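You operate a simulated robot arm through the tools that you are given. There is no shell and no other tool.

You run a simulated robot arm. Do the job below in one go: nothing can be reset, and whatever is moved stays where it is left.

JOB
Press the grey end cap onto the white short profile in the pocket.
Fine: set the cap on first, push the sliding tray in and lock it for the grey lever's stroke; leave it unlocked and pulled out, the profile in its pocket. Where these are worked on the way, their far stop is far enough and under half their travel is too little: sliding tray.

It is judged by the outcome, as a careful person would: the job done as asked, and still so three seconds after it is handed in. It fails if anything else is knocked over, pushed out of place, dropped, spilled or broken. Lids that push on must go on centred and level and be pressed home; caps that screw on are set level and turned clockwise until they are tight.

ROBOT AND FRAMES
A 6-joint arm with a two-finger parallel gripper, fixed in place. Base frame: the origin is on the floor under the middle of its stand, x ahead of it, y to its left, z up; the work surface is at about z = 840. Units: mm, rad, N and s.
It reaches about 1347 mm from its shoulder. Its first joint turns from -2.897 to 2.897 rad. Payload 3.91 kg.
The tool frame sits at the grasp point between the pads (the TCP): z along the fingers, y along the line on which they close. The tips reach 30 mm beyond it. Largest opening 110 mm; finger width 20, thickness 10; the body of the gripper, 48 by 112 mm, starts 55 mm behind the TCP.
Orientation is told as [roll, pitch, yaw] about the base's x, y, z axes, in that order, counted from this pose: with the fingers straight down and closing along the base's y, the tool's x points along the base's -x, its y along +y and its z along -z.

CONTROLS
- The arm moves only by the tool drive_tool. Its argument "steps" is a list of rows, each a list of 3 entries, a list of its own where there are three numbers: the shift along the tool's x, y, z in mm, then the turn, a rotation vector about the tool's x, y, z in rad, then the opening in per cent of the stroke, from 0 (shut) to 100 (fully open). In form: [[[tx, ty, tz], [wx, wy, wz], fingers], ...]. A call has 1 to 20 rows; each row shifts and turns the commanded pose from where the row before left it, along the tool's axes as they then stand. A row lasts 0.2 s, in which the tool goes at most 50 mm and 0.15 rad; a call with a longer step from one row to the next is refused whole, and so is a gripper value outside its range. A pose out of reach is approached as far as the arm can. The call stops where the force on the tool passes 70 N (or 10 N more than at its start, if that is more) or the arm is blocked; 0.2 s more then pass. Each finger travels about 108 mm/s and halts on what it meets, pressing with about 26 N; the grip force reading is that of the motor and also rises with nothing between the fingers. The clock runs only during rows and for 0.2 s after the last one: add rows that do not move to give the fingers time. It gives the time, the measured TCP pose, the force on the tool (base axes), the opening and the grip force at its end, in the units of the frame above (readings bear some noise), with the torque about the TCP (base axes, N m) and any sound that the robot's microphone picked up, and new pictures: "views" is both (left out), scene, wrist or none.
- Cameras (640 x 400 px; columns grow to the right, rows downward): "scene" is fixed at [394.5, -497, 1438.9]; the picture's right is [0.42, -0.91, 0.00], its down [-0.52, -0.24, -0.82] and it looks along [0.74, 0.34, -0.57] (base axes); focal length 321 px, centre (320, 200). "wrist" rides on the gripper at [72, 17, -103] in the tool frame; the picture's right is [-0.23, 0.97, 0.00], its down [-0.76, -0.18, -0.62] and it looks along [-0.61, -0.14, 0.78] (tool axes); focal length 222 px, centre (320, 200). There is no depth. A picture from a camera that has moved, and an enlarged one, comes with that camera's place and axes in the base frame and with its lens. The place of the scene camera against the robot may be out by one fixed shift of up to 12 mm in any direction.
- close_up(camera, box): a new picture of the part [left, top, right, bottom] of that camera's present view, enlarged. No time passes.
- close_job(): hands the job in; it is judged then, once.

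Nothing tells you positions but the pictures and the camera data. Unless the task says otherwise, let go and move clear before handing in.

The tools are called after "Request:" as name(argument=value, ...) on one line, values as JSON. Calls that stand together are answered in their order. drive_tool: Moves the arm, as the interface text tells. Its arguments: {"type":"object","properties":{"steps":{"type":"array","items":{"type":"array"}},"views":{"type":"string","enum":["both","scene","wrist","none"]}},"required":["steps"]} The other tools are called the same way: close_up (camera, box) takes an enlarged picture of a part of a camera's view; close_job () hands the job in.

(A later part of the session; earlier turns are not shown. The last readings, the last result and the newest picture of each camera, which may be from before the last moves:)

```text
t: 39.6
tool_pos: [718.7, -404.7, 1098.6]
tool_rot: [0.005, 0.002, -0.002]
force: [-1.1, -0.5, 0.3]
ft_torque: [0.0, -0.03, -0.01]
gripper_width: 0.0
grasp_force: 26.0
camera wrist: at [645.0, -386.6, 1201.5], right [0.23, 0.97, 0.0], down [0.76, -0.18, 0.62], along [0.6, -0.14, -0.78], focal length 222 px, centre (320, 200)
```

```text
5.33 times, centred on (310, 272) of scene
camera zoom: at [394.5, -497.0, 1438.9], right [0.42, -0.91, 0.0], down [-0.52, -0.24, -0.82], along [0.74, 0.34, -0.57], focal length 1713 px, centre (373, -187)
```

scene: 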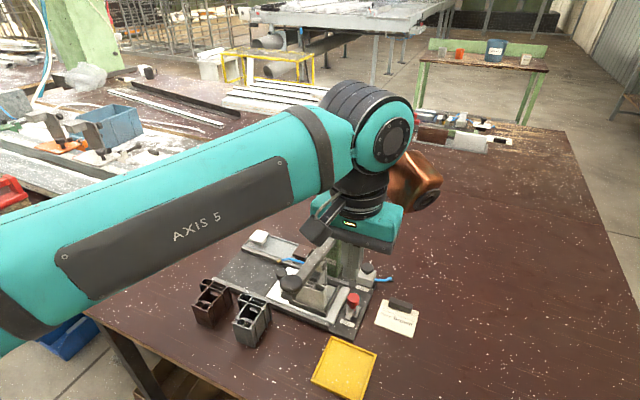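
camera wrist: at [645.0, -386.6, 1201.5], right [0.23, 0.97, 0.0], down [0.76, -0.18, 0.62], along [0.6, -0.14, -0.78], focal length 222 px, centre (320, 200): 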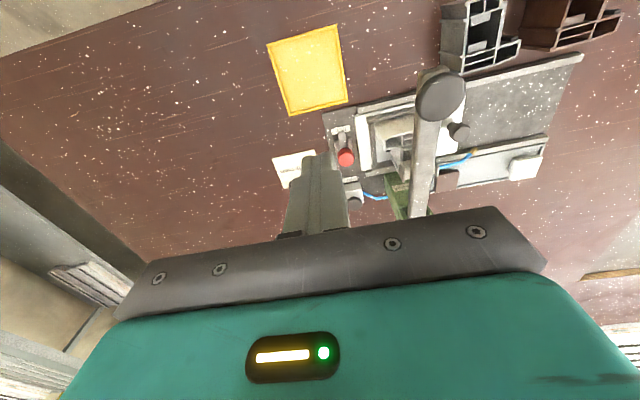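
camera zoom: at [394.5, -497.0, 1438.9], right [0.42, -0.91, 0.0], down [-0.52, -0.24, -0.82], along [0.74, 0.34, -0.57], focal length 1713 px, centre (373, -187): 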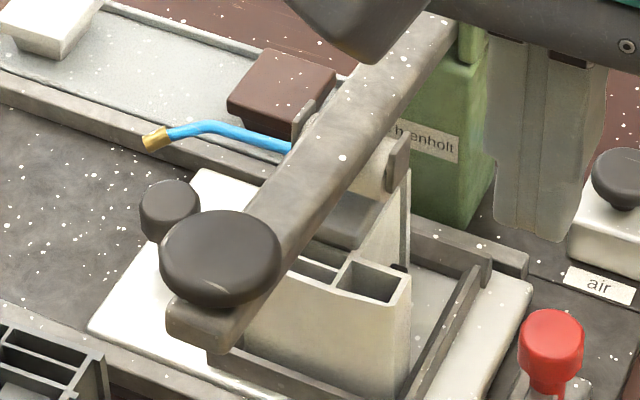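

The pointer bar reaches the tray's edge only if turned towards +y, a quarter turn clockwise seen from above. To clear the lever I'll grip the red knob with the hand leaning away from it. First I'll test that wrist motion up here in free space.

Request:
drive_tool(steps=[[[0, 0, 0], [0, 0, 0.131], 36], [[0, 0, 0], [0, 0, 0.131], 36], [[0, 0, 0], [0, 0, 0.131], 36], [[0, 0, 0], [0, 0, 0.131], 36], [[0, 0, 0], [0, 0.1333, 0], 36], [[0, 0, 0], [0, 0.1333, 0], 36], [[0, 0, 0], [0, 0.1334, 0], 36], [[0, 0, 0], [-0.0556, 0, 0.1315], 36], [[0, 0, 0], [-0.0556, 0, 0.1315], 36], [[0, 0, 0], [-0.0556, 0, 0.1315], 36], [[0, 0, 0], [-0.0556, 0, 0.1315], 36], [[0, 0, 0], [-0.0556, 0, 0.1315], 36], [[0, 0, 0], [-0.0556, 0, 0.1315], 36], [[0, 0, 0], [-0.0556, 0, 0.1315], 36], [[0, 0, 0], [-0.0556, 0, 0.1315], 36], [[0, 0, 0], [-0.0556, 0, 0.1315], 36], [[0, 0, 0], [-0.0556, 0, 0.1315], 36], [[0, 0, 0], [-0.0556, 0, 0.1315], 36], [[0, 0, 0], [0, 0, 0], 36]], views="both")

```text
t: 43.6
tool_pos: [696.9, -388.8, 1045.1]
tool_rot: [-0.003, 0.403, -2.099]
force: [-0.2, 0.1, 0.1]
ft_torque: [0.02, 0.0, -0.04]
gripper_width: 39.7
grasp_force: 0.1
out of reach, approached as far as the arm can: row 7, 8
camera wrist: at [724.1, -373.8, 1169.5], right [0.74, -0.67, -0.09], down [-0.63, -0.73, 0.28], along [-0.25, -0.14, -0.96], focal length 222 px, centre (320, 200)
```

scene: 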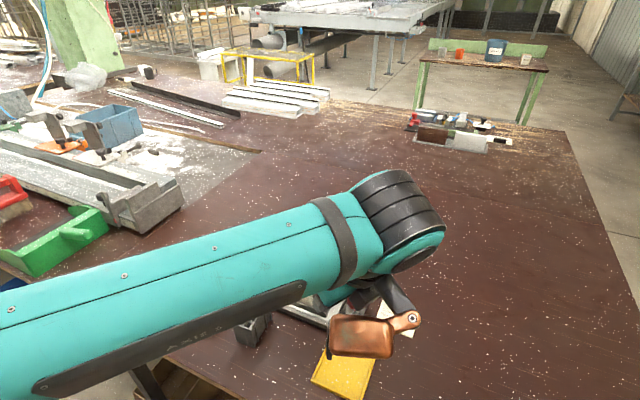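
wrist: 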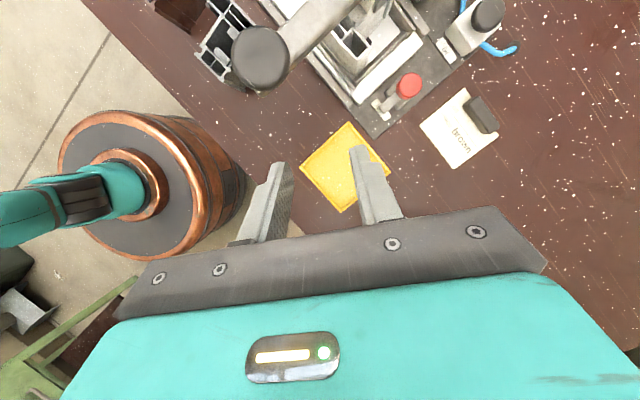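

Leaning with a forward component was out of reach, but the rest of the range works. I'll start with the hand leaning straight to -y, above the lock, and check the view.

Request:
drive_tool(steps=[[[0, 0, 0], [0.051, 0, -0.1207], 36], [[0, 0, 0], [0.051, 0, -0.1207], 36], [[0, 0, 0], [0.051, 0, -0.1207], 36], [[0, 0, 0], [0.052, 0, -0.123], 36], [[-10.4, 37, 26.4], [0, 0, 0], 36], [[-10.4, 37, 26.4], [0, 0, 0], 36], [[-10.4, 37, 26.4], [0, 0, 0], 36], [[0, 0, 0], [0, 0, 0], 36]], views="both")

Request:
close_up(camera="wrist", box=[220, 80, 420, 220])

Request:
close_up(camera="scene", box=[280, 200, 420, 340])

```text
t: 45.4
tool_pos: [808.6, -384.6, 958.5]
tool_rot: [-0.003, 0.404, -1.571]
force: [-0.9, -0.6, 0.6]
ft_torque: [0.01, 0.0, 0.02]
gripper_width: 39.5
grasp_force: 0.2
camera wrist: at [824.1, -357.9, 1082.6], right [0.97, -0.21, -0.09], down [-0.18, -0.95, 0.27], along [-0.14, -0.25, -0.96], focal length 222 px, centre (320, 200)
```

scene: 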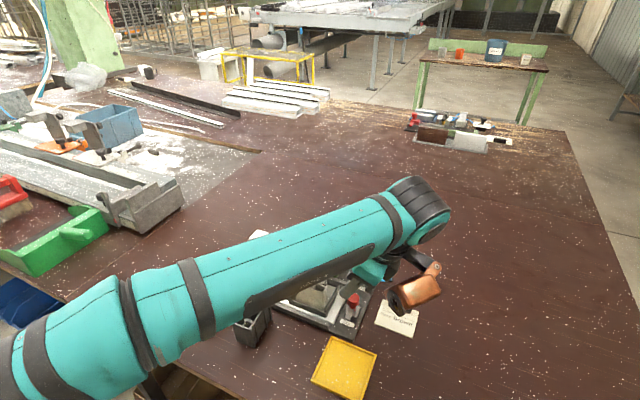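
wrist: 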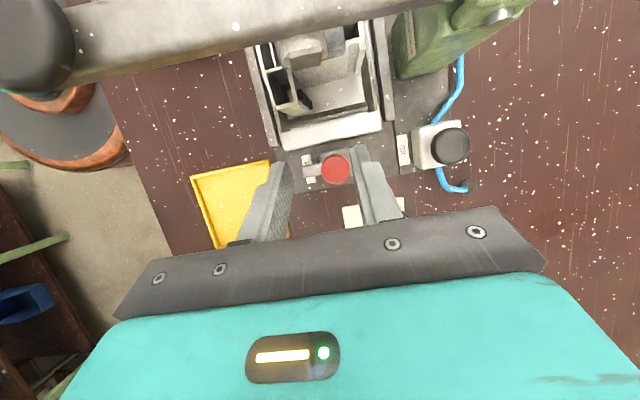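

```text
2.86 times, centred on (320, 150) of wrist
camera zoom: at [824.1, -357.9, 1082.6], right [0.97, -0.21, -0.09], down [-0.18, -0.95, 0.27], along [-0.14, -0.25, -0.96], focal length 635 px, centre (320, 343)
```

zoom: 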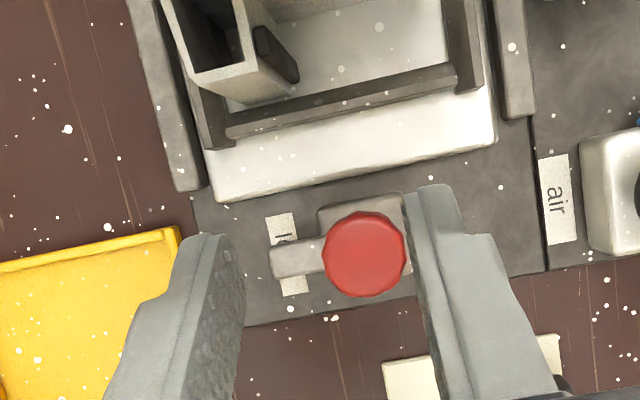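

```text
2.86 times, centred on (350, 270) of scene
camera zoom: at [394.5, -497.0, 1438.9], right [0.42, -0.91, 0.0], down [-0.52, -0.24, -0.82], along [0.74, 0.34, -0.57], focal length 918 px, centre (234, 0)
```

zoom: 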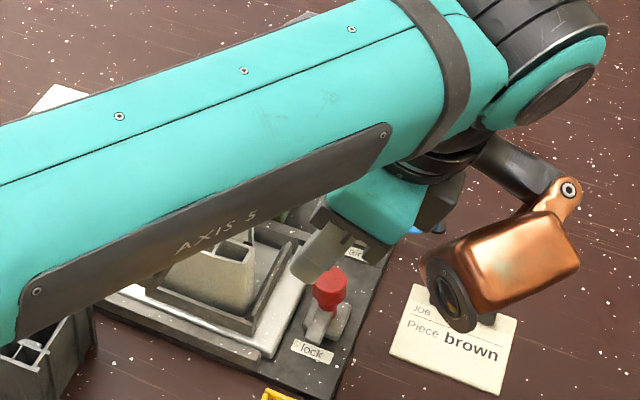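

From the two wrist views the red knob's top centre is really at about (816, -385, 891), with a pointer about 32 mm long. I'll shift 8 mm in x and lower halfway, then check.

Request:
drive_tool(steps=[[[0, 8, 0], [0, 0, 0], 36], [[-5, 0, 12], [0, 0, 0], 36], [[-5.3, 0, 12.1], [0, 0, 0], 36], [[0, 0, 0], [0, 0, 0], 36]], views="wrist")

Request:
close_up(camera="wrist", box=[240, 100, 400, 210])

Request:
close_up(camera="scene", box=[310, 250, 390, 330])

```text
t: 46.4
tool_pos: [816.2, -385.0, 932.7]
tool_rot: [0.001, 0.406, -1.572]
force: [-0.4, 0.1, -0.6]
ft_torque: [-0.03, 0.0, 0.01]
gripper_width: 39.8
grasp_force: 0.0
camera wrist: at [831.9, -358.4, 1056.8], right [0.97, -0.21, -0.09], down [-0.18, -0.95, 0.27], along [-0.14, -0.25, -0.96], focal length 222 px, centre (320, 200)
```

wrist: 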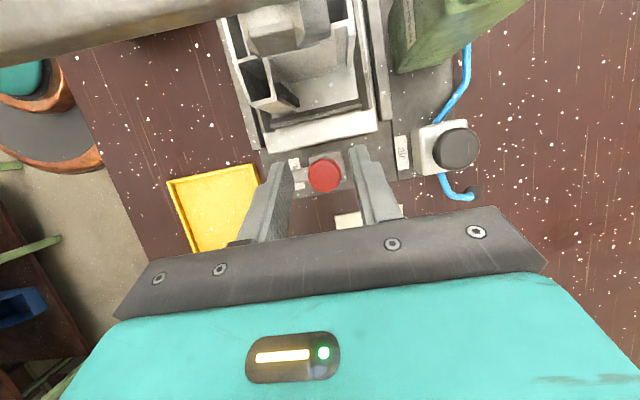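

```text
3.64 times, centred on (320, 155) of wrist
camera zoom: at [831.9, -358.4, 1056.8], right [0.97, -0.21, -0.09], down [-0.18, -0.95, 0.27], along [-0.14, -0.25, -0.96], focal length 808 px, centre (320, 364)
```

zoom: 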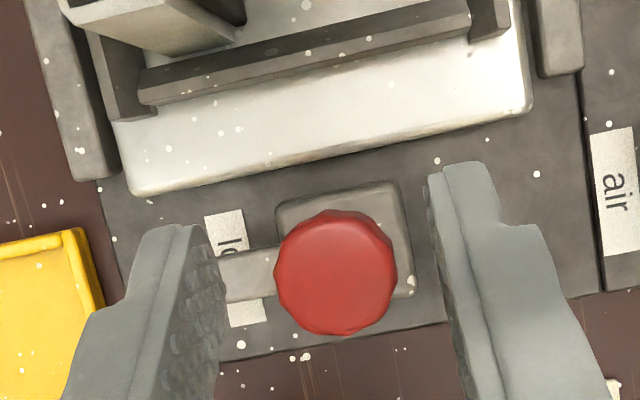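

```text
5.00 times, centred on (350, 290) of scene
camera zoom: at [394.5, -497.0, 1438.9], right [0.42, -0.91, 0.0], down [-0.52, -0.24, -0.82], along [0.74, 0.34, -0.57], focal length 1606 px, centre (170, -250)
```

zoom: 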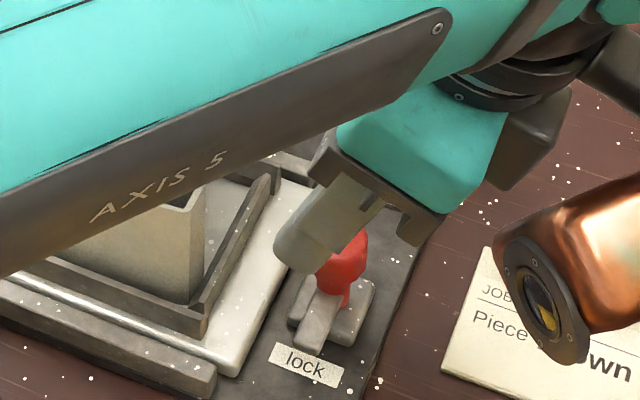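

The knob is centred between the fingers. I'll lower the rest of the way and close on it.

Request:
drive_tool(steps=[[[-4.3, 0, 12.6], [0, 0, 0], 36], [[-4.3, 0, 12.6], [0, 0, 0], 36], [[0, 0, 0], [0, 0, 0], 36]], views="wrist")

Request:
close_up(camera="wrist", box=[240, 100, 400, 210])

Request:
close_up(camera="scene", box=[310, 250, 400, 340])

```text
t: 47.2
tool_pos: [816.1, -385.2, 906.3]
tool_rot: [-0.001, 0.406, -1.571]
force: [0.8, 0.4, -0.4]
ft_torque: [0.01, -0.04, 0.0]
gripper_width: 39.7
grasp_force: 0.0
camera wrist: at [831.4, -357.0, 1030.0], right [0.97, -0.21, -0.09], down [-0.18, -0.95, 0.27], along [-0.14, -0.25, -0.96], focal length 222 px, centre (320, 200)
```

wrist: 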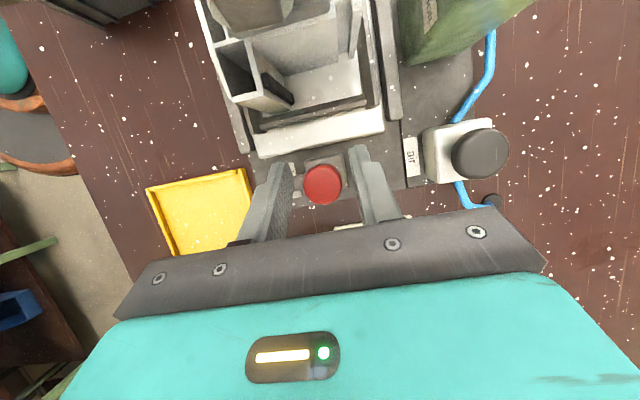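

```text
3.64 times, centred on (320, 155) of wrist
camera zoom: at [831.4, -357.0, 1030.0], right [0.97, -0.21, -0.09], down [-0.18, -0.95, 0.27], along [-0.14, -0.25, -0.96], focal length 808 px, centre (320, 364)
```

zoom: 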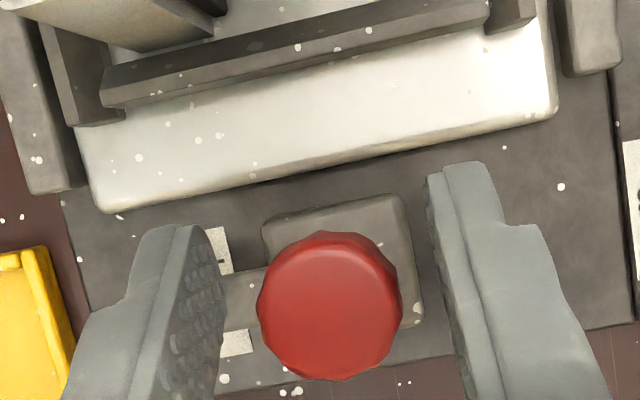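

```text
4.44 times, centred on (355, 295) of scene
camera zoom: at [394.5, -497.0, 1438.9], right [0.42, -0.91, 0.0], down [-0.52, -0.24, -0.82], along [0.74, 0.34, -0.57], focal length 1428 px, centre (164, -222)
```

zoom: 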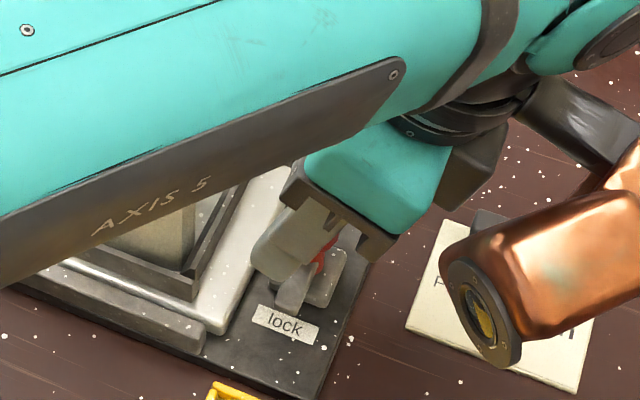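

The pads only catch the knob's top edge because of the lean. I'll shift 10.5 mm to -y so the pads centre on it, then close.

Request:
drive_tool(steps=[[[-9.65, 0, -4.15], [0, 0, 0], 36], [[0, 0, 0], [0, 0, 0], 36], [[0, 0, 0], [0, 0, 0], 10], [[0, 0, 0], [0, 0, 0], 10], [[0, 0, 0], [0, 0, 0], 10]], views="wrist")

Request:
close_up(camera="wrist", box=[240, 90, 400, 210])

Request:
close_up(camera="scene", box=[320, 270, 380, 330])

```text
t: 48.4
tool_pos: [814.1, -394.7, 907.9]
tool_rot: [-0.003, 0.404, -1.57]
force: [-8.9, 2.5, -1.9]
ft_torque: [0.1, 0.2, 0.11]
gripper_width: 25.3
grasp_force: 45.2
camera wrist: at [831.5, -367.8, 1030.9], right [0.97, -0.21, -0.09], down [-0.18, -0.95, 0.27], along [-0.14, -0.25, -0.96], focal length 222 px, centre (320, 200)
```

wrist: 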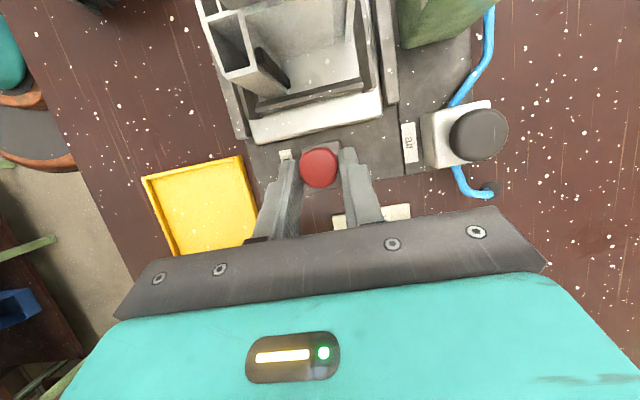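

```text
3.33 times, centred on (320, 150) of wrist
camera zoom: at [831.5, -367.8, 1030.9], right [0.97, -0.21, -0.09], down [-0.18, -0.95, 0.27], along [-0.14, -0.25, -0.96], focal length 740 px, centre (320, 367)
```

zoom: 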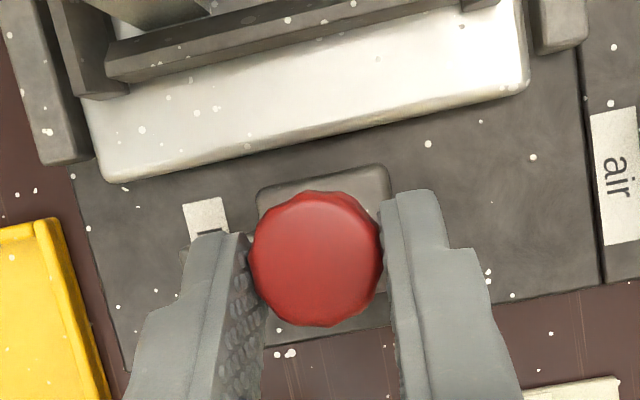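

```text
6.67 times, centred on (350, 300) of scene
camera zoom: at [394.5, -497.0, 1438.9], right [0.42, -0.91, 0.0], down [-0.52, -0.24, -0.82], along [0.74, 0.34, -0.57], focal length 2141 px, centre (120, -467)
```

zoom: 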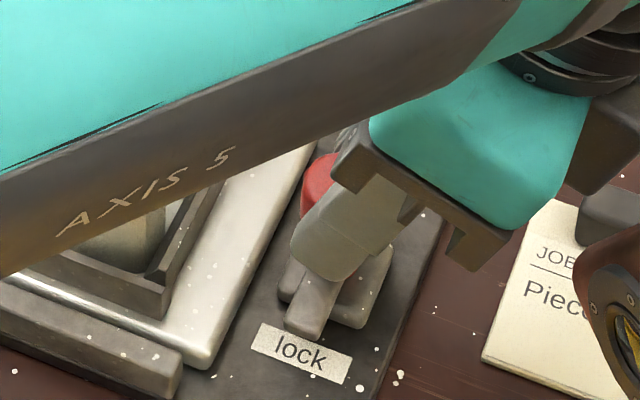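

The knob is held at 25.3 mm. I'll start turning it clockwise, orbiting about its own axis, and check the torque after a small angle.

Request:
drive_tool(steps=[[[0, -1.2, 0], [0, 0, 0], 10], [[0, -1.17, 0], [-0.0474, 0, 0.1102], 10], [[0, -1.17, 0], [-0.0474, 0, 0.1102], 10], [[0, 0, 0], [0, 0, 0], 10]], views="wrist")

Request:
close_up(camera="wrist", box=[240, 90, 400, 210])

Request:
close_up(camera="scene", box=[320, 270, 380, 330])

```text
t: 49.4
tool_pos: [813.1, -394.6, 907.4]
tool_rot: [0.0, 0.404, -1.81]
force: [13.6, -0.4, 5.8]
ft_torque: [-0.36, -0.17, -0.13]
gripper_width: 25.6
grasp_force: 45.0
camera wrist: at [834.7, -372.2, 1030.9], right [0.9, -0.43, -0.09], down [-0.4, -0.88, 0.27], along [-0.2, -0.21, -0.96], focal length 222 px, centre (320, 200)
```

wrist: 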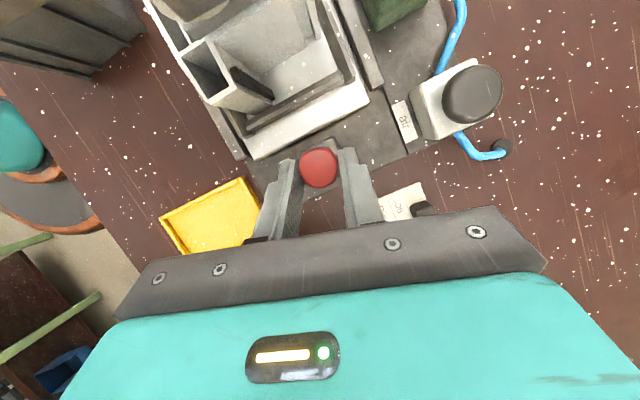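

```text
3.33 times, centred on (320, 150) of wrist
camera zoom: at [834.7, -372.2, 1030.9], right [0.9, -0.43, -0.09], down [-0.4, -0.88, 0.27], along [-0.2, -0.21, -0.96], focal length 740 px, centre (320, 367)
```

zoom: 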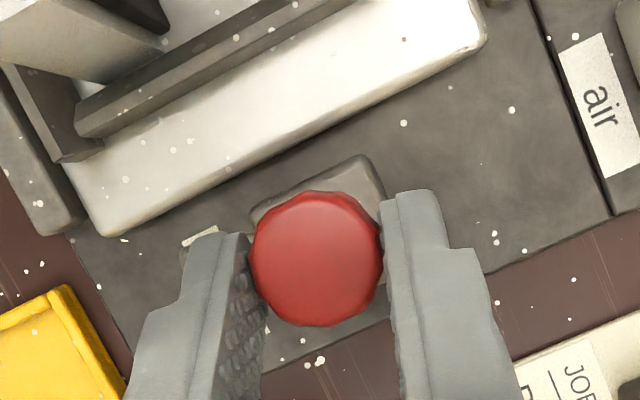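

```text
6.67 times, centred on (350, 300) of scene
camera zoom: at [394.5, -497.0, 1438.9], right [0.42, -0.91, 0.0], down [-0.52, -0.24, -0.82], along [0.74, 0.34, -0.57], focal length 2141 px, centre (120, -467)
```

zoom: 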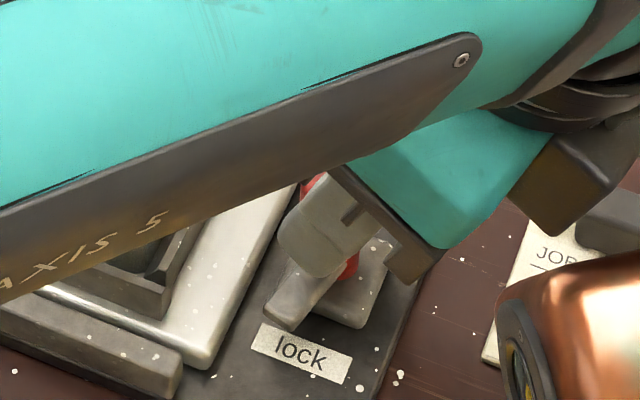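

The pointer turns with the knob towards the tray. I'll continue in steps, easing the sideways force.

Request:
drive_tool(steps=[[[0, 0.8, 0], [0, 0, 0], 10], [[0, -1.1, 0], [-0.0474, 0, 0.1102], 10], [[0, -1.1, 0], [-0.0474, 0, 0.1102], 10], [[0, -1.1, 0], [-0.0474, 0, 0.1102], 10], [[0, 0, 0], [0, 0, 0], 10]], views="none")

Request:
close_up(camera="wrist", box=[240, 60, 400, 210])

Request:
close_up(camera="scene", box=[300, 250, 400, 340])

```text
t: 50.6
tool_pos: [810.2, -394.0, 907.1]
tool_rot: [0.0, 0.404, -2.172]
force: [-0.3, 9.3, -3.1]
ft_torque: [0.0, 0.24, 0.04]
gripper_width: 25.3
grasp_force: 44.5
```

```text
2.67 times, centred on (320, 135) of wrist
camera zoom: at [837.5, -380.1, 1030.8], right [0.69, -0.72, -0.09], down [-0.68, -0.68, 0.27], along [-0.26, -0.13, -0.96], focal length 592 px, centre (320, 373)
```

zoom: 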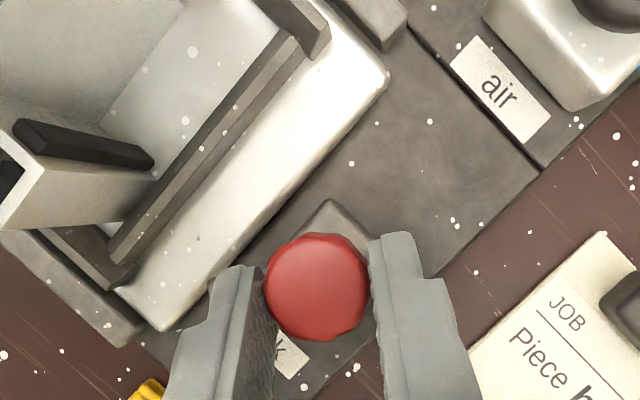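

```text
4.44 times, centred on (350, 295) of scene
camera zoom: at [394.5, -497.0, 1438.9], right [0.42, -0.91, 0.0], down [-0.52, -0.24, -0.82], along [0.74, 0.34, -0.57], focal length 1428 px, centre (187, -222)
```

zoom: 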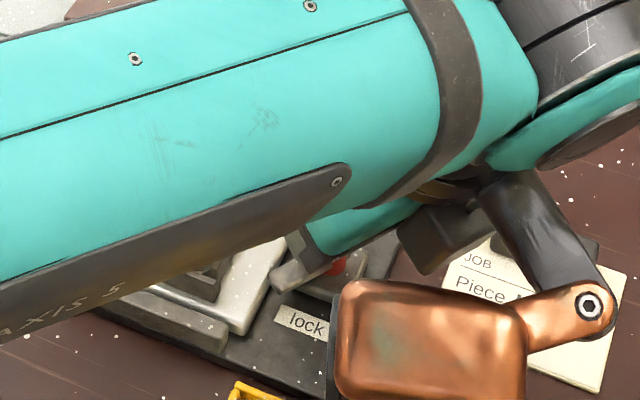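

Request:
drive_tool(steps=[[[0.7, -0.4, 0.3], [0, 0, 0], 10], [[0, -1.1, 0], [-0.0474, 0, 0.1102], 10], [[0, -1.1, 0], [-0.0474, 0, 0.1102], 10], [[0, -1.1, 0], [-0.0474, 0, 0.1102], 10], [[0, 0, 0], [0, 0, 0], 10]], views="both")

Request:
close_up(camera="wrist", box=[240, 60, 400, 210])

Request:
close_up(camera="scene", box=[260, 240, 380, 340])

```text
t: 51.8
tool_pos: [806.1, -390.3, 908.0]
tool_rot: [-0.001, 0.406, -2.53]
force: [-11.2, 6.0, -10.2]
ft_torque: [0.15, 0.49, 0.15]
gripper_width: 25.5
grasp_force: 45.5
camera wrist: at [837.2, -388.4, 1031.0], right [0.39, -0.92, -0.09], down [-0.88, -0.4, 0.27], along [-0.29, -0.03, -0.96], focal length 222 px, centre (320, 200)
```

scene: 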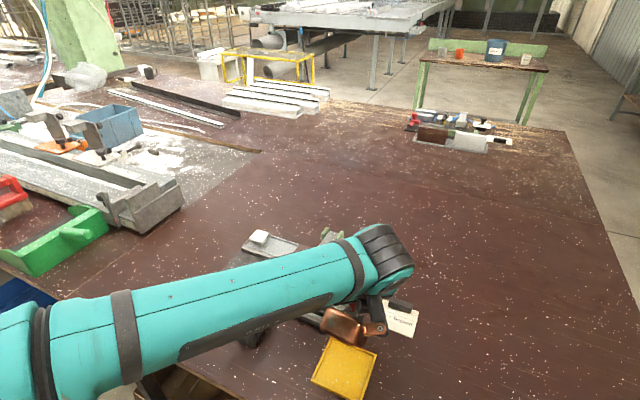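
wrist: 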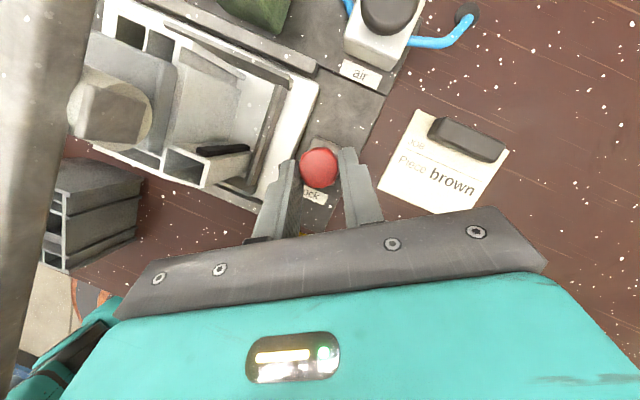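

```text
2.67 times, centred on (320, 135) of wrist
camera zoom: at [837.2, -388.4, 1031.0], right [0.39, -0.92, -0.09], down [-0.88, -0.4, 0.27], along [-0.29, -0.03, -0.96], focal length 592 px, centre (320, 373)
```

zoom: 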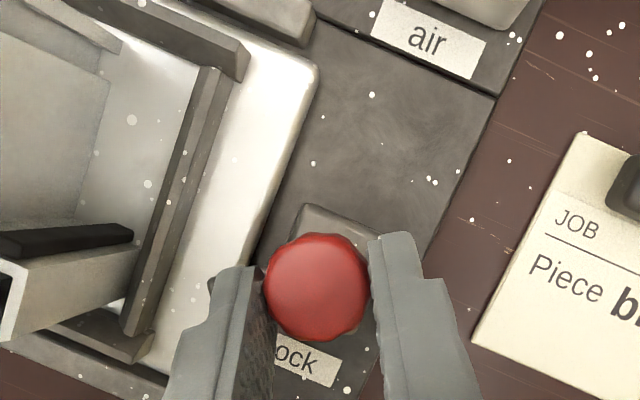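

```text
4.00 times, centred on (320, 290) of scene
camera zoom: at [394.5, -497.0, 1438.9], right [0.42, -0.91, 0.0], down [-0.52, -0.24, -0.82], along [0.74, 0.34, -0.57], focal length 1285 px, centre (320, -160)
```

zoom: 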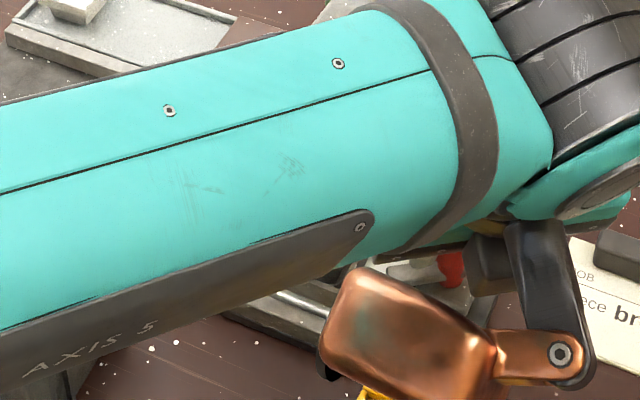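

Request:
drive_tool(steps=[[[-0.7, -0.5, 0], [0, 0, 0], 10], [[0, -1.1, 0], [-0.0474, 0, 0.1102], 10], [[0, -1.1, 0], [-0.0474, 0, 0.1102], 10], [[0, 0, 0], [0, 0, 0], 10]], views="both")

Request:
close_up(camera="wrist", box=[200, 60, 400, 210])

```text
t: 52.8
tool_pos: [806.2, -388.5, 907.9]
tool_rot: [0.002, 0.404, -2.767]
force: [2.0, 4.6, -7.3]
ft_torque: [0.12, 0.15, 0.01]
gripper_width: 25.8
grasp_force: 45.0
camera wrist: at [835.2, -393.5, 1031.1], right [0.16, -0.98, -0.09], down [-0.95, -0.18, 0.27], along [-0.28, 0.04, -0.96], focal length 222 px, centre (320, 200)
```

scene: 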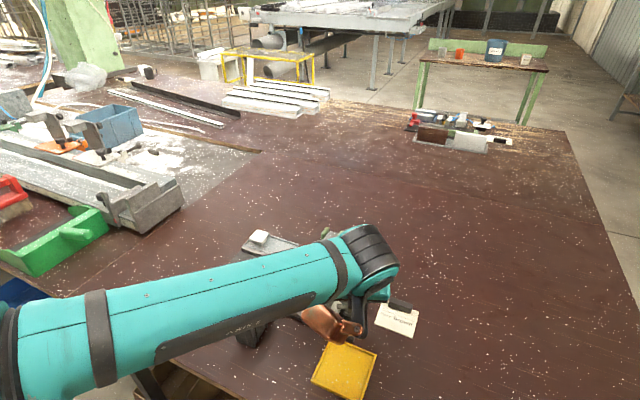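
wrist: 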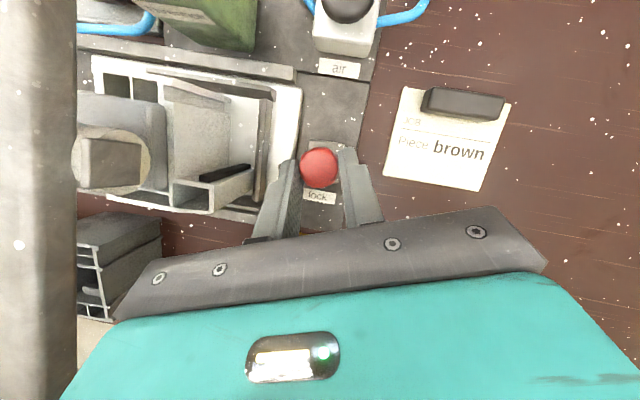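

```text
2.67 times, centred on (300, 135) of wrist
camera zoom: at [835.2, -393.5, 1031.1], right [0.16, -0.98, -0.09], down [-0.95, -0.18, 0.27], along [-0.28, 0.04, -0.96], focal length 592 px, centre (373, 373)
```

zoom: 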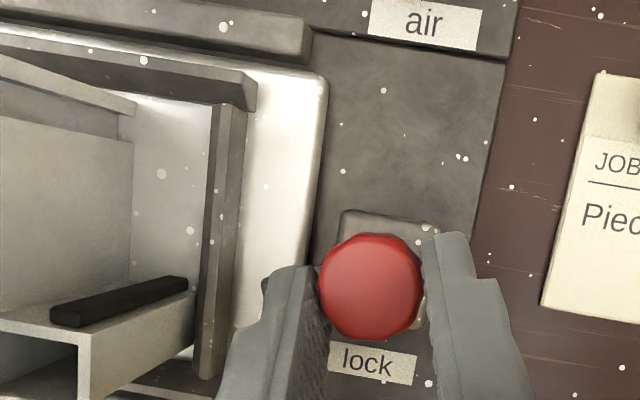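

The pointer has turned about 69° with the knob. To keep clear of the lever I'll let go, swing back and take a second grip for the rest.

Request:
drive_tool(steps=[[[0, 0, 0], [0, 0, 0], 36], [[0, 0, 0], [0, 0, 0], 36], [[0, 1.1, 0], [0.0474, 0, -0.1102], 36], [[0, 1.1, 0], [0.0474, 0, -0.1102], 36], [[0, 1.1, 0], [0.0474, 0, -0.1102], 36], [[0, 1.1, 0], [0.0474, 0, -0.1102], 36], [[0, 1.1, 0], [0.0474, 0, -0.1102], 36], [[0, 1.1, 0], [0.0474, 0, -0.1102], 36], [[0, 1.1, 0], [0.0474, 0, -0.1102], 36], [[0, 0, 0], [0, 0, 0], 36]], views="both")

Request:
close_up(camera="wrist", box=[220, 60, 400, 210])

Request:
close_up(camera="scene", box=[300, 250, 400, 340])

```text
t: 55.0
tool_pos: [808.9, -395.0, 907.0]
tool_rot: [0.0, 0.404, -1.928]
force: [-0.3, -0.2, -0.5]
ft_torque: [0.02, 0.02, -0.01]
gripper_width: 39.6
grasp_force: 0.0
camera wrist: at [834.5, -374.9, 1031.2], right [0.84, -0.54, -0.09], down [-0.5, -0.82, 0.27], along [-0.22, -0.19, -0.96], focal length 222 px, centre (320, 200)
```

scene: 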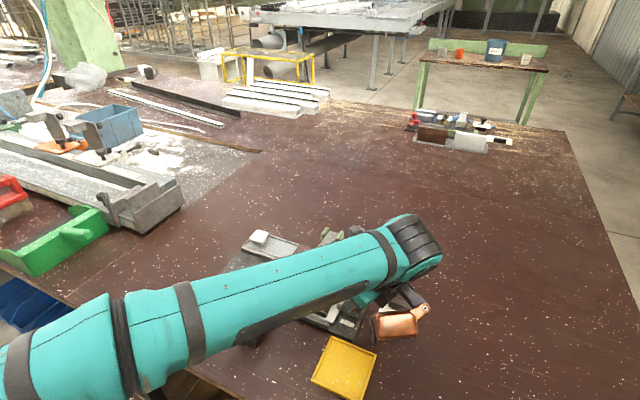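
wrist: 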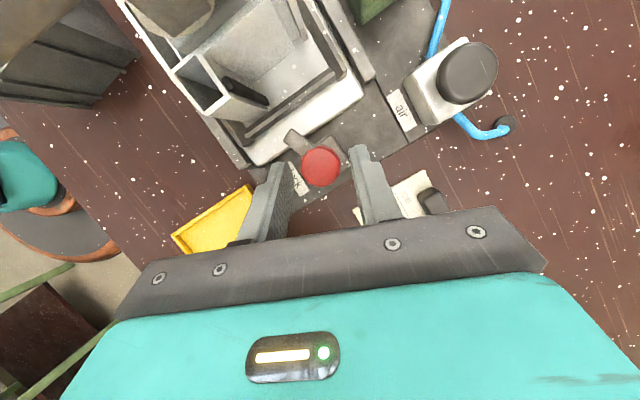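

```text
2.67 times, centred on (310, 135) of wrist
camera zoom: at [834.5, -374.9, 1031.2], right [0.84, -0.54, -0.09], down [-0.5, -0.82, 0.27], along [-0.22, -0.19, -0.96], focal length 592 px, centre (347, 373)
```

zoom: 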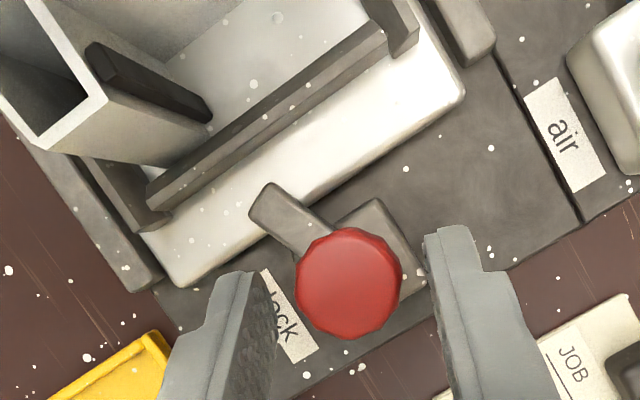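

```text
4.44 times, centred on (350, 295) of scene
camera zoom: at [394.5, -497.0, 1438.9], right [0.42, -0.91, 0.0], down [-0.52, -0.24, -0.82], along [0.74, 0.34, -0.57], focal length 1428 px, centre (187, -222)
```

zoom: 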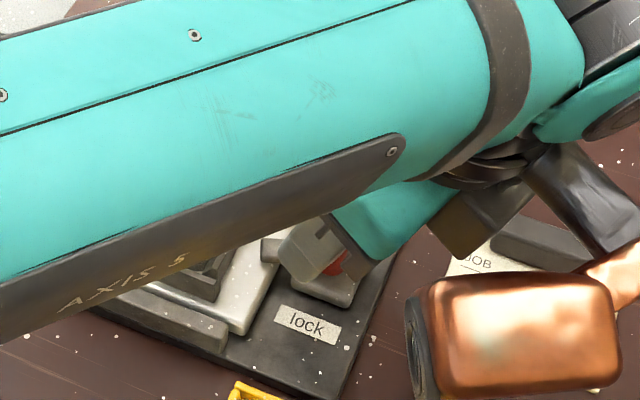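

The pointer bar now overlaps the tray's edge, so this is the locking direction. I'll re-grip and turn the remaining 20° or so.

Request:
drive_tool(steps=[[[0, 1.4, 0], [0, 0, 0], 36], [[0, 0, 0], [0, 0, 0], 10], [[0, 0, 0], [0, 0, 0], 10], [[0, -1.1, 0], [-0.0474, 0, 0.1102], 10], [[0, -1.1, 0], [-0.0474, 0, 0.1102], 10], [[0, 0, 0], [0, 0, 0], 10]], views="none")

Request:
close_up(camera="wrist", box=[220, 60, 400, 210])

```text
t: 56.4
tool_pos: [809.9, -393.6, 908.2]
tool_rot: [0.0, 0.404, -2.169]
force: [-18.0, 8.8, -5.8]
ft_torque: [-0.44, 1.11, 0.22]
gripper_width: 25.4
grasp_force: 44.7
```

```text
2.67 times, centred on (310, 135) of wrist
camera zoom: at [836.9, -381.0, 1030.9], right [0.69, -0.72, -0.09], down [-0.68, -0.68, 0.27], along [-0.26, -0.13, -0.96], focal length 592 px, centre (347, 373)
```

zoom: 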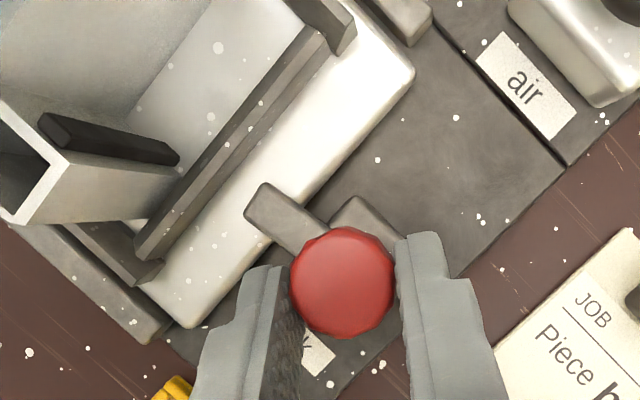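

The bar is now within about 9° of square to the tray edge. I'll ease the side force and turn the last bit.

Request:
drive_tool(steps=[[[0, -1.2, 0], [0, 0, 0], 10], [[0, -1.0, 0], [-0.0435, 0, 0.101], 10], [[0, -0.5, 0], [-0.02, 0, 0.046], 10], [[0, 0, 0], [0, 0, 0], 10]], views="none")

Request:
close_up(camera="wrist", box=[220, 60, 400, 210])

```text
t: 57.4
tool_pos: [807.5, -392.9, 907.8]
tool_rot: [0.002, 0.403, -2.329]
force: [-1.7, -3.9, 2.0]
ft_torque: [0.35, -0.39, 0.22]
gripper_width: 25.6
grasp_force: 45.1
```

```text
2.67 times, centred on (310, 135) of wrist
camera zoom: at [836.8, -384.3, 1031.1], right [0.56, -0.82, -0.09], down [-0.78, -0.56, 0.27], along [-0.27, -0.09, -0.96], focal length 592 px, centre (347, 373)
```

zoom: 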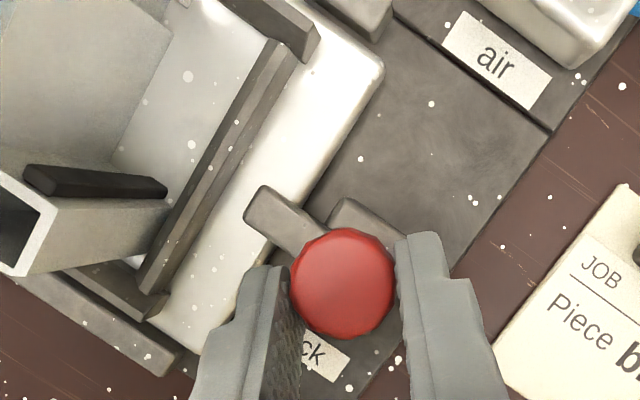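

Request:
drive_tool(steps=[[[0, -0.5, 0], [-0.024, 0, 0.055], 10], [[0, -0.5, 0], [-0.024, 0, 0.055], 10], [[0, 0, 0], [0, 0, 0], 10]], views="none")

Request:
close_up(camera="wrist", box=[220, 60, 400, 210])

```text
t: 58.2
tool_pos: [805.9, -391.7, 908.2]
tool_rot: [0.002, 0.405, -2.448]
force: [1.6, 2.5, -1.1]
ft_torque: [0.02, -0.06, 0.46]
gripper_width: 25.5
grasp_force: 45.3
```

```text
2.67 times, centred on (310, 135) of wrist
camera zoom: at [836.8, -386.8, 1031.1], right [0.46, -0.88, -0.09], down [-0.84, -0.47, 0.27], along [-0.28, -0.05, -0.96], focal length 592 px, centre (347, 373)
```

zoom: 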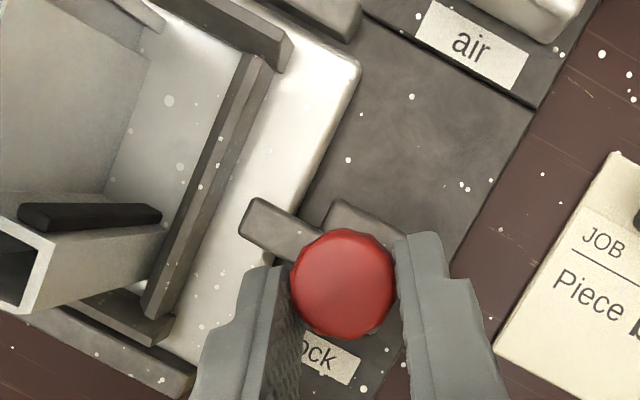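

The torque rose to 0.46 N m with the bar square over the tray's edge: the lock is at its end. I'll let go, rise and look.

Request:
drive_tool(steps=[[[0, 0, 0], [0, 0, 0], 36], [[0, 0, 0], [0, 0, 0], 36], [[7.9, 0, -18.4], [0, 0, 0], 36], [[15.7, 0, -36.8], [0, 0, 0], 36], [[15.7, 0, -36.8], [0, 0, 0], 36], [[15.7, 0, -36.8], [0, 0, 0], 36], [[0, 0, 0], [0, 0, 0], 36]], views="both")

Request:
close_up(camera="wrist", box=[120, 40, 440, 210])

```text
t: 59.8
tool_pos: [806.5, -390.4, 1047.3]
tool_rot: [0.002, 0.404, -2.447]
force: [0.5, 0.8, 0.6]
ft_torque: [-0.01, 0.0, 0.0]
gripper_width: 39.4
grasp_force: 0.1
camera wrist: at [836.5, -385.5, 1170.7], right [0.46, -0.88, -0.09], down [-0.84, -0.47, 0.27], along [-0.28, -0.05, -0.96], focal length 222 px, centre (320, 200)
```

scene: 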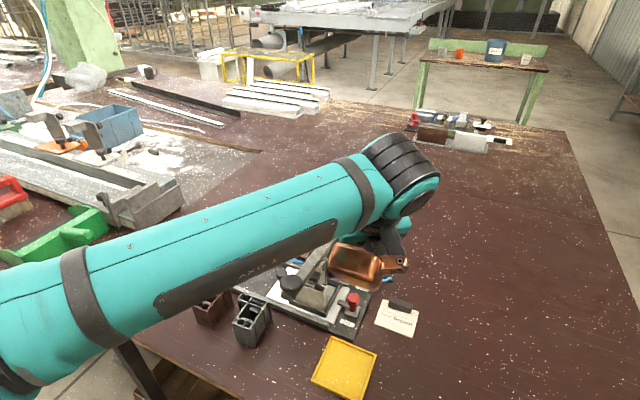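
wrist: 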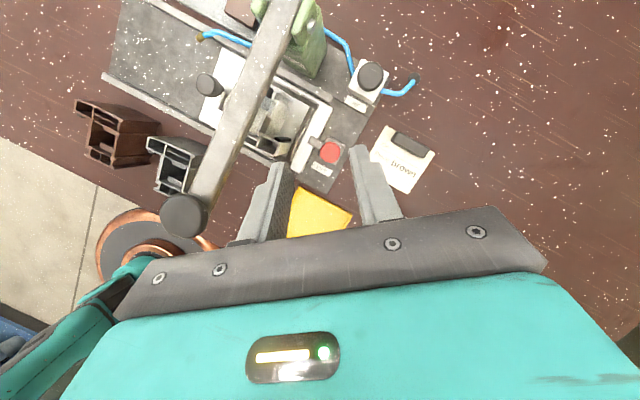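

```text
2.00 times, centred on (280, 125) of wrist
camera zoom: at [836.5, -385.5, 1170.7], right [0.46, -0.88, -0.09], down [-0.84, -0.47, 0.27], along [-0.28, -0.05, -0.96], focal length 444 px, centre (400, 350)
```

zoom: 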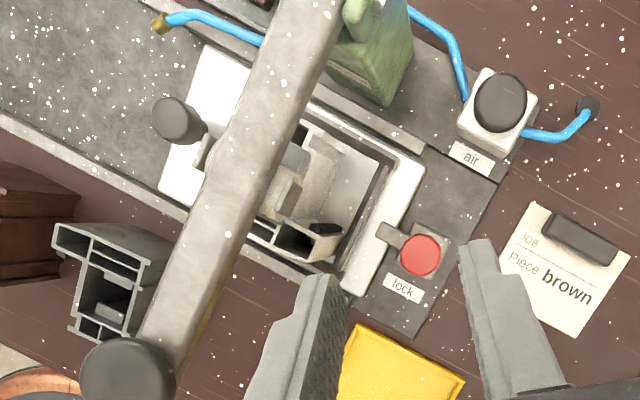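

The lock bar sits over the tray edge. The lever knob's top is at about (716, -299, 1001). I'll straighten the hand, close the fingers and go over the lever knob.

Request:
drive_tool(steps=[[[0, 0, 0], [0, -0.135, 0], 0], [[0, 0, 0], [0, -0.135, 0], 0], [[0, 0, 0], [0, -0.134, 0], 0], [[0, 0, -25], [0, 0, 0], 0], [[-3.67, -42.7, 0], [0, 0, 0], 0], [[-3.67, -42.7, 0], [0, 0, 0], 0], [[-3.67, -42.7, 0], [0, 0, 0], 0], [[0, 0, 0], [0, 0, 0], 0]], views="both")

Request:
close_up(camera="wrist", box=[200, 60, 440, 220])

```text
t: 61.6
tool_pos: [716.7, -299.9, 1075.4]
tool_rot: [0.003, 0.0, -2.451]
force: [-1.0, 0.1, 0.3]
ft_torque: [0.04, 0.0, 0.04]
gripper_width: 0.0
grasp_force: 26.0
camera wrist: at [782.1, -265.4, 1177.4], right [0.45, -0.89, 0.0], down [-0.7, -0.35, 0.62], along [-0.56, -0.28, -0.78], focal length 222 px, centre (320, 200)
```

scene: 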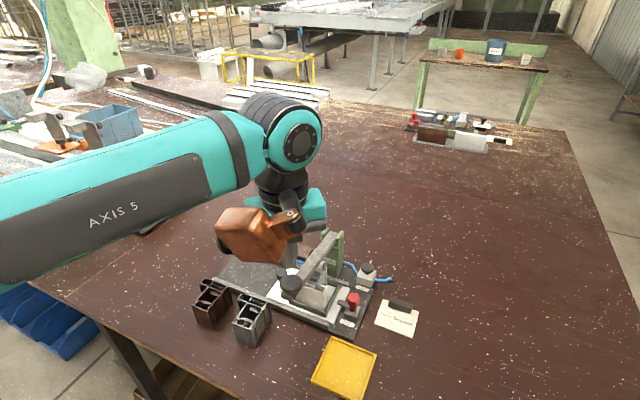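
wrist: 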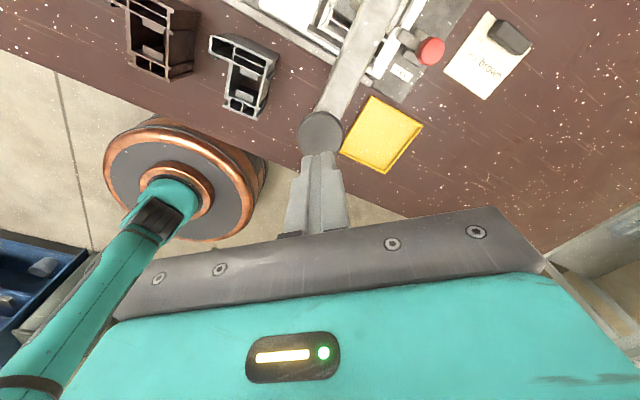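

```text
2.50 times, centred on (320, 140) of wrist
camera zoom: at [782.1, -265.4, 1177.4], right [0.45, -0.89, 0.0], down [-0.7, -0.35, 0.62], along [-0.56, -0.28, -0.78], focal length 555 px, centre (320, 350)
```

zoom: 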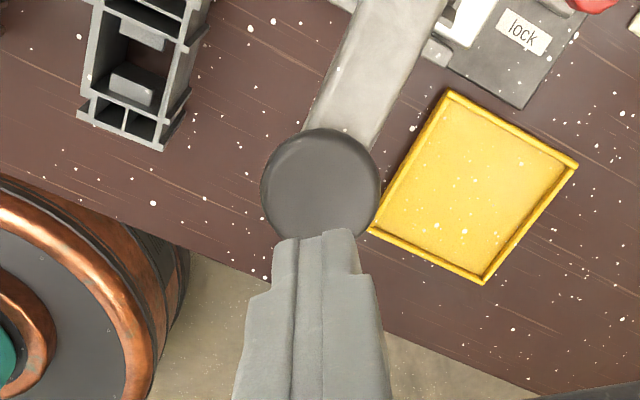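

The closed fingertips are right over the lever knob. I'll lower to contact and begin pressing.

Request:
drive_tool(steps=[[[0, 0, 20], [0, 0, 0], 0], [[0, 0, 15], [0, 0, 0], 0], [[0, 0, 5], [0, 0, 0], 0], [[0, 0, 5], [0, 0, 0], 0], [[0, 0, 5], [0, 0, 0], 0], [[0, 0, 0], [0, 0, 0], 0]], views="none")

Request:
close_up(camera="scene", box=[260, 220, 380, 320])

```text
t: 63.0
tool_pos: [715.5, -300.5, 1022.6]
tool_rot: [0.001, 0.0, -2.452]
force: [-1.5, 0.5, 2.8]
ft_torque: [0.04, 0.06, -0.02]
gripper_width: 0.0
grasp_force: 25.8
```

```text
4.00 times, centred on (320, 270) of scene
camera zoom: at [394.5, -497.0, 1438.9], right [0.42, -0.91, 0.0], down [-0.52, -0.24, -0.82], along [0.74, 0.34, -0.57], focal length 1285 px, centre (320, -80)
```

zoom: 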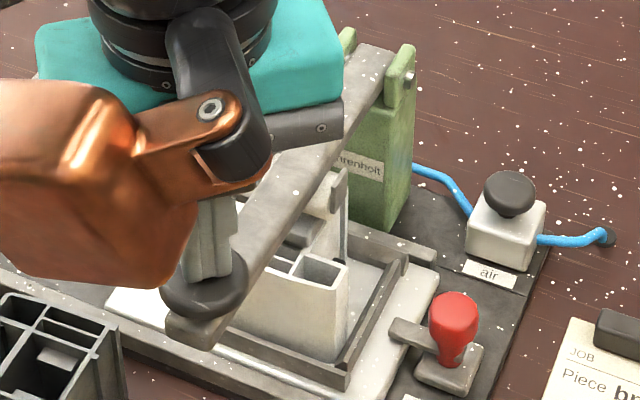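

Request:
drive_tool(steps=[[[0, 0, 5], [0, 0, 0], 0], [[0, 0, 5], [0, 0, 0], 0], [[0, 0, 4], [0, 0, 0], 0], [[0, 0, 0], [0, 0, 0], 0]], views="none")

Request:
close_up(camera="scene", box=[275, 230, 345, 300])

```text
t: 64.0
tool_pos: [714.9, -301.1, 1009.1]
tool_rot: [0.001, 0.001, -2.451]
force: [-1.4, -2.0, 2.0]
ft_torque: [-0.03, -0.02, -0.01]
gripper_width: 0.0
grasp_force: 26.0
```

```text
5.71 times, centred on (310, 265) of scene
camera zoom: at [394.5, -497.0, 1438.9], right [0.42, -0.91, 0.0], down [-0.52, -0.24, -0.82], along [0.74, 0.34, -0.57], focal length 1836 px, centre (377, -171)
```

zoom: 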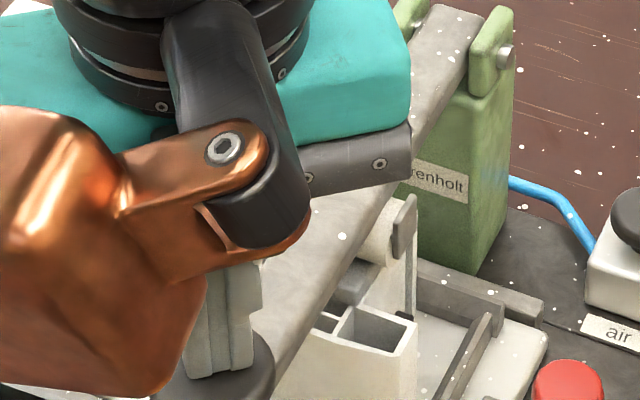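

Request:
drive_tool(steps=[[[0, 0, 5], [0, 0, 0], 0], [[0, 0, 4], [0, 0, 0], 0], [[0, 0, 3], [0, 0, 0], 0], [[0, 0, 3], [0, 0, 0], 0], [[0, 0, 0], [0, 0, 0], 0]], views="none")

Request:
close_up(camera="scene", box=[295, 240, 345, 290])

Request:
close_up(camera="wrist", box=[200, 0, 480, 200])

```text
t: 64.8
tool_pos: [714.6, -300.2, 1004.9]
tool_rot: [0.015, 0.006, -2.45]
force: [-6.6, -1.7, 27.3]
ft_torque: [0.04, -0.06, 0.01]
gripper_width: 0.0
grasp_force: 25.8
stopped in row 4: the force on the tool passed its limit at 76 N (the readings are from after the stop); the commanded pose is now the measured one
```

```text
8.00 times, centred on (320, 265) of scene
camera zoom: at [394.5, -497.0, 1438.9], right [0.42, -0.91, 0.0], down [-0.52, -0.24, -0.82], along [0.74, 0.34, -0.57], focal length 2570 px, centre (320, -320)
```

zoom: 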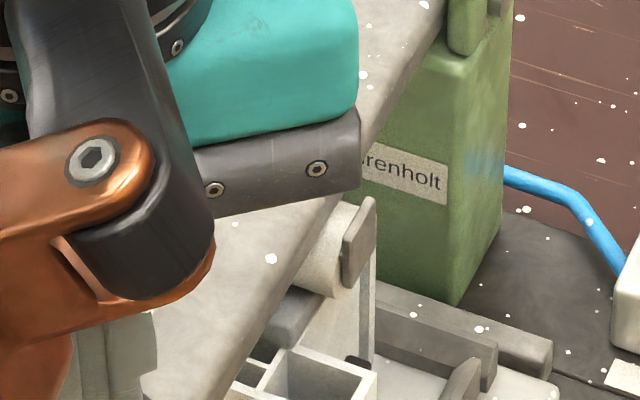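

```text
2.00 times, centred on (340, 100) of wrist
camera zoom: at [779.4, -264.9, 1107.9], right [0.45, -0.9, 0.01], down [-0.71, -0.34, 0.62], along [-0.55, -0.28, -0.79], focal length 444 px, centre (280, 400)
```

zoom: 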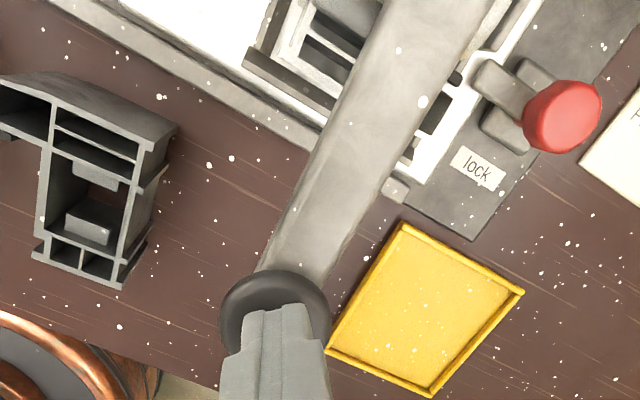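

The roller has met the cap (force jumped to 76 N). I'll keep pressing in small steps, watching height and sound.

Request:
drive_tool(steps=[[[0, 0, 1.5], [0, 0, 0], 0], [[0, 0, 1.5], [0, 0, 0], 0], [[0, 0, 1.5], [0, 0, 0], 0], [[0, 0, 0], [0, 0, 0], 0]], views="none")

Request:
close_up(camera="scene", box=[295, 240, 345, 290])

```text
t: 65.6
tool_pos: [713.9, -298.5, 1003.0]
tool_rot: [0.021, 0.008, -2.451]
force: [-11.4, 0.8, 26.8]
ft_torque: [0.21, 0.09, -0.02]
gripper_width: 0.1
grasp_force: 25.9
stopped in row 3: the force on the tool passed its limit at 72 N (the readings are from after the stop); the commanded pose is now the measured one
```

```text
8.00 times, centred on (320, 265) of scene
camera zoom: at [394.5, -497.0, 1438.9], right [0.42, -0.91, 0.0], down [-0.52, -0.24, -0.82], along [0.74, 0.34, -0.57], focal length 2570 px, centre (320, -320)
```

zoom: 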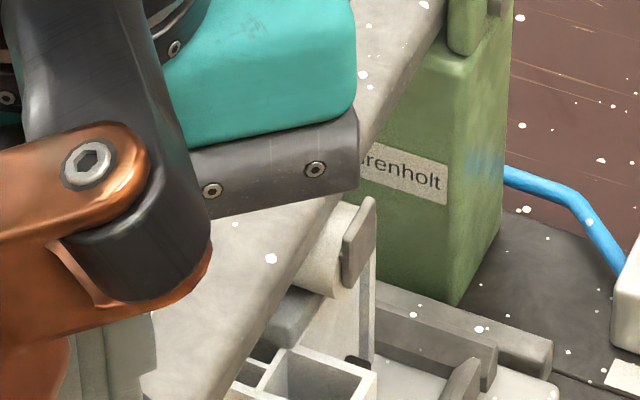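

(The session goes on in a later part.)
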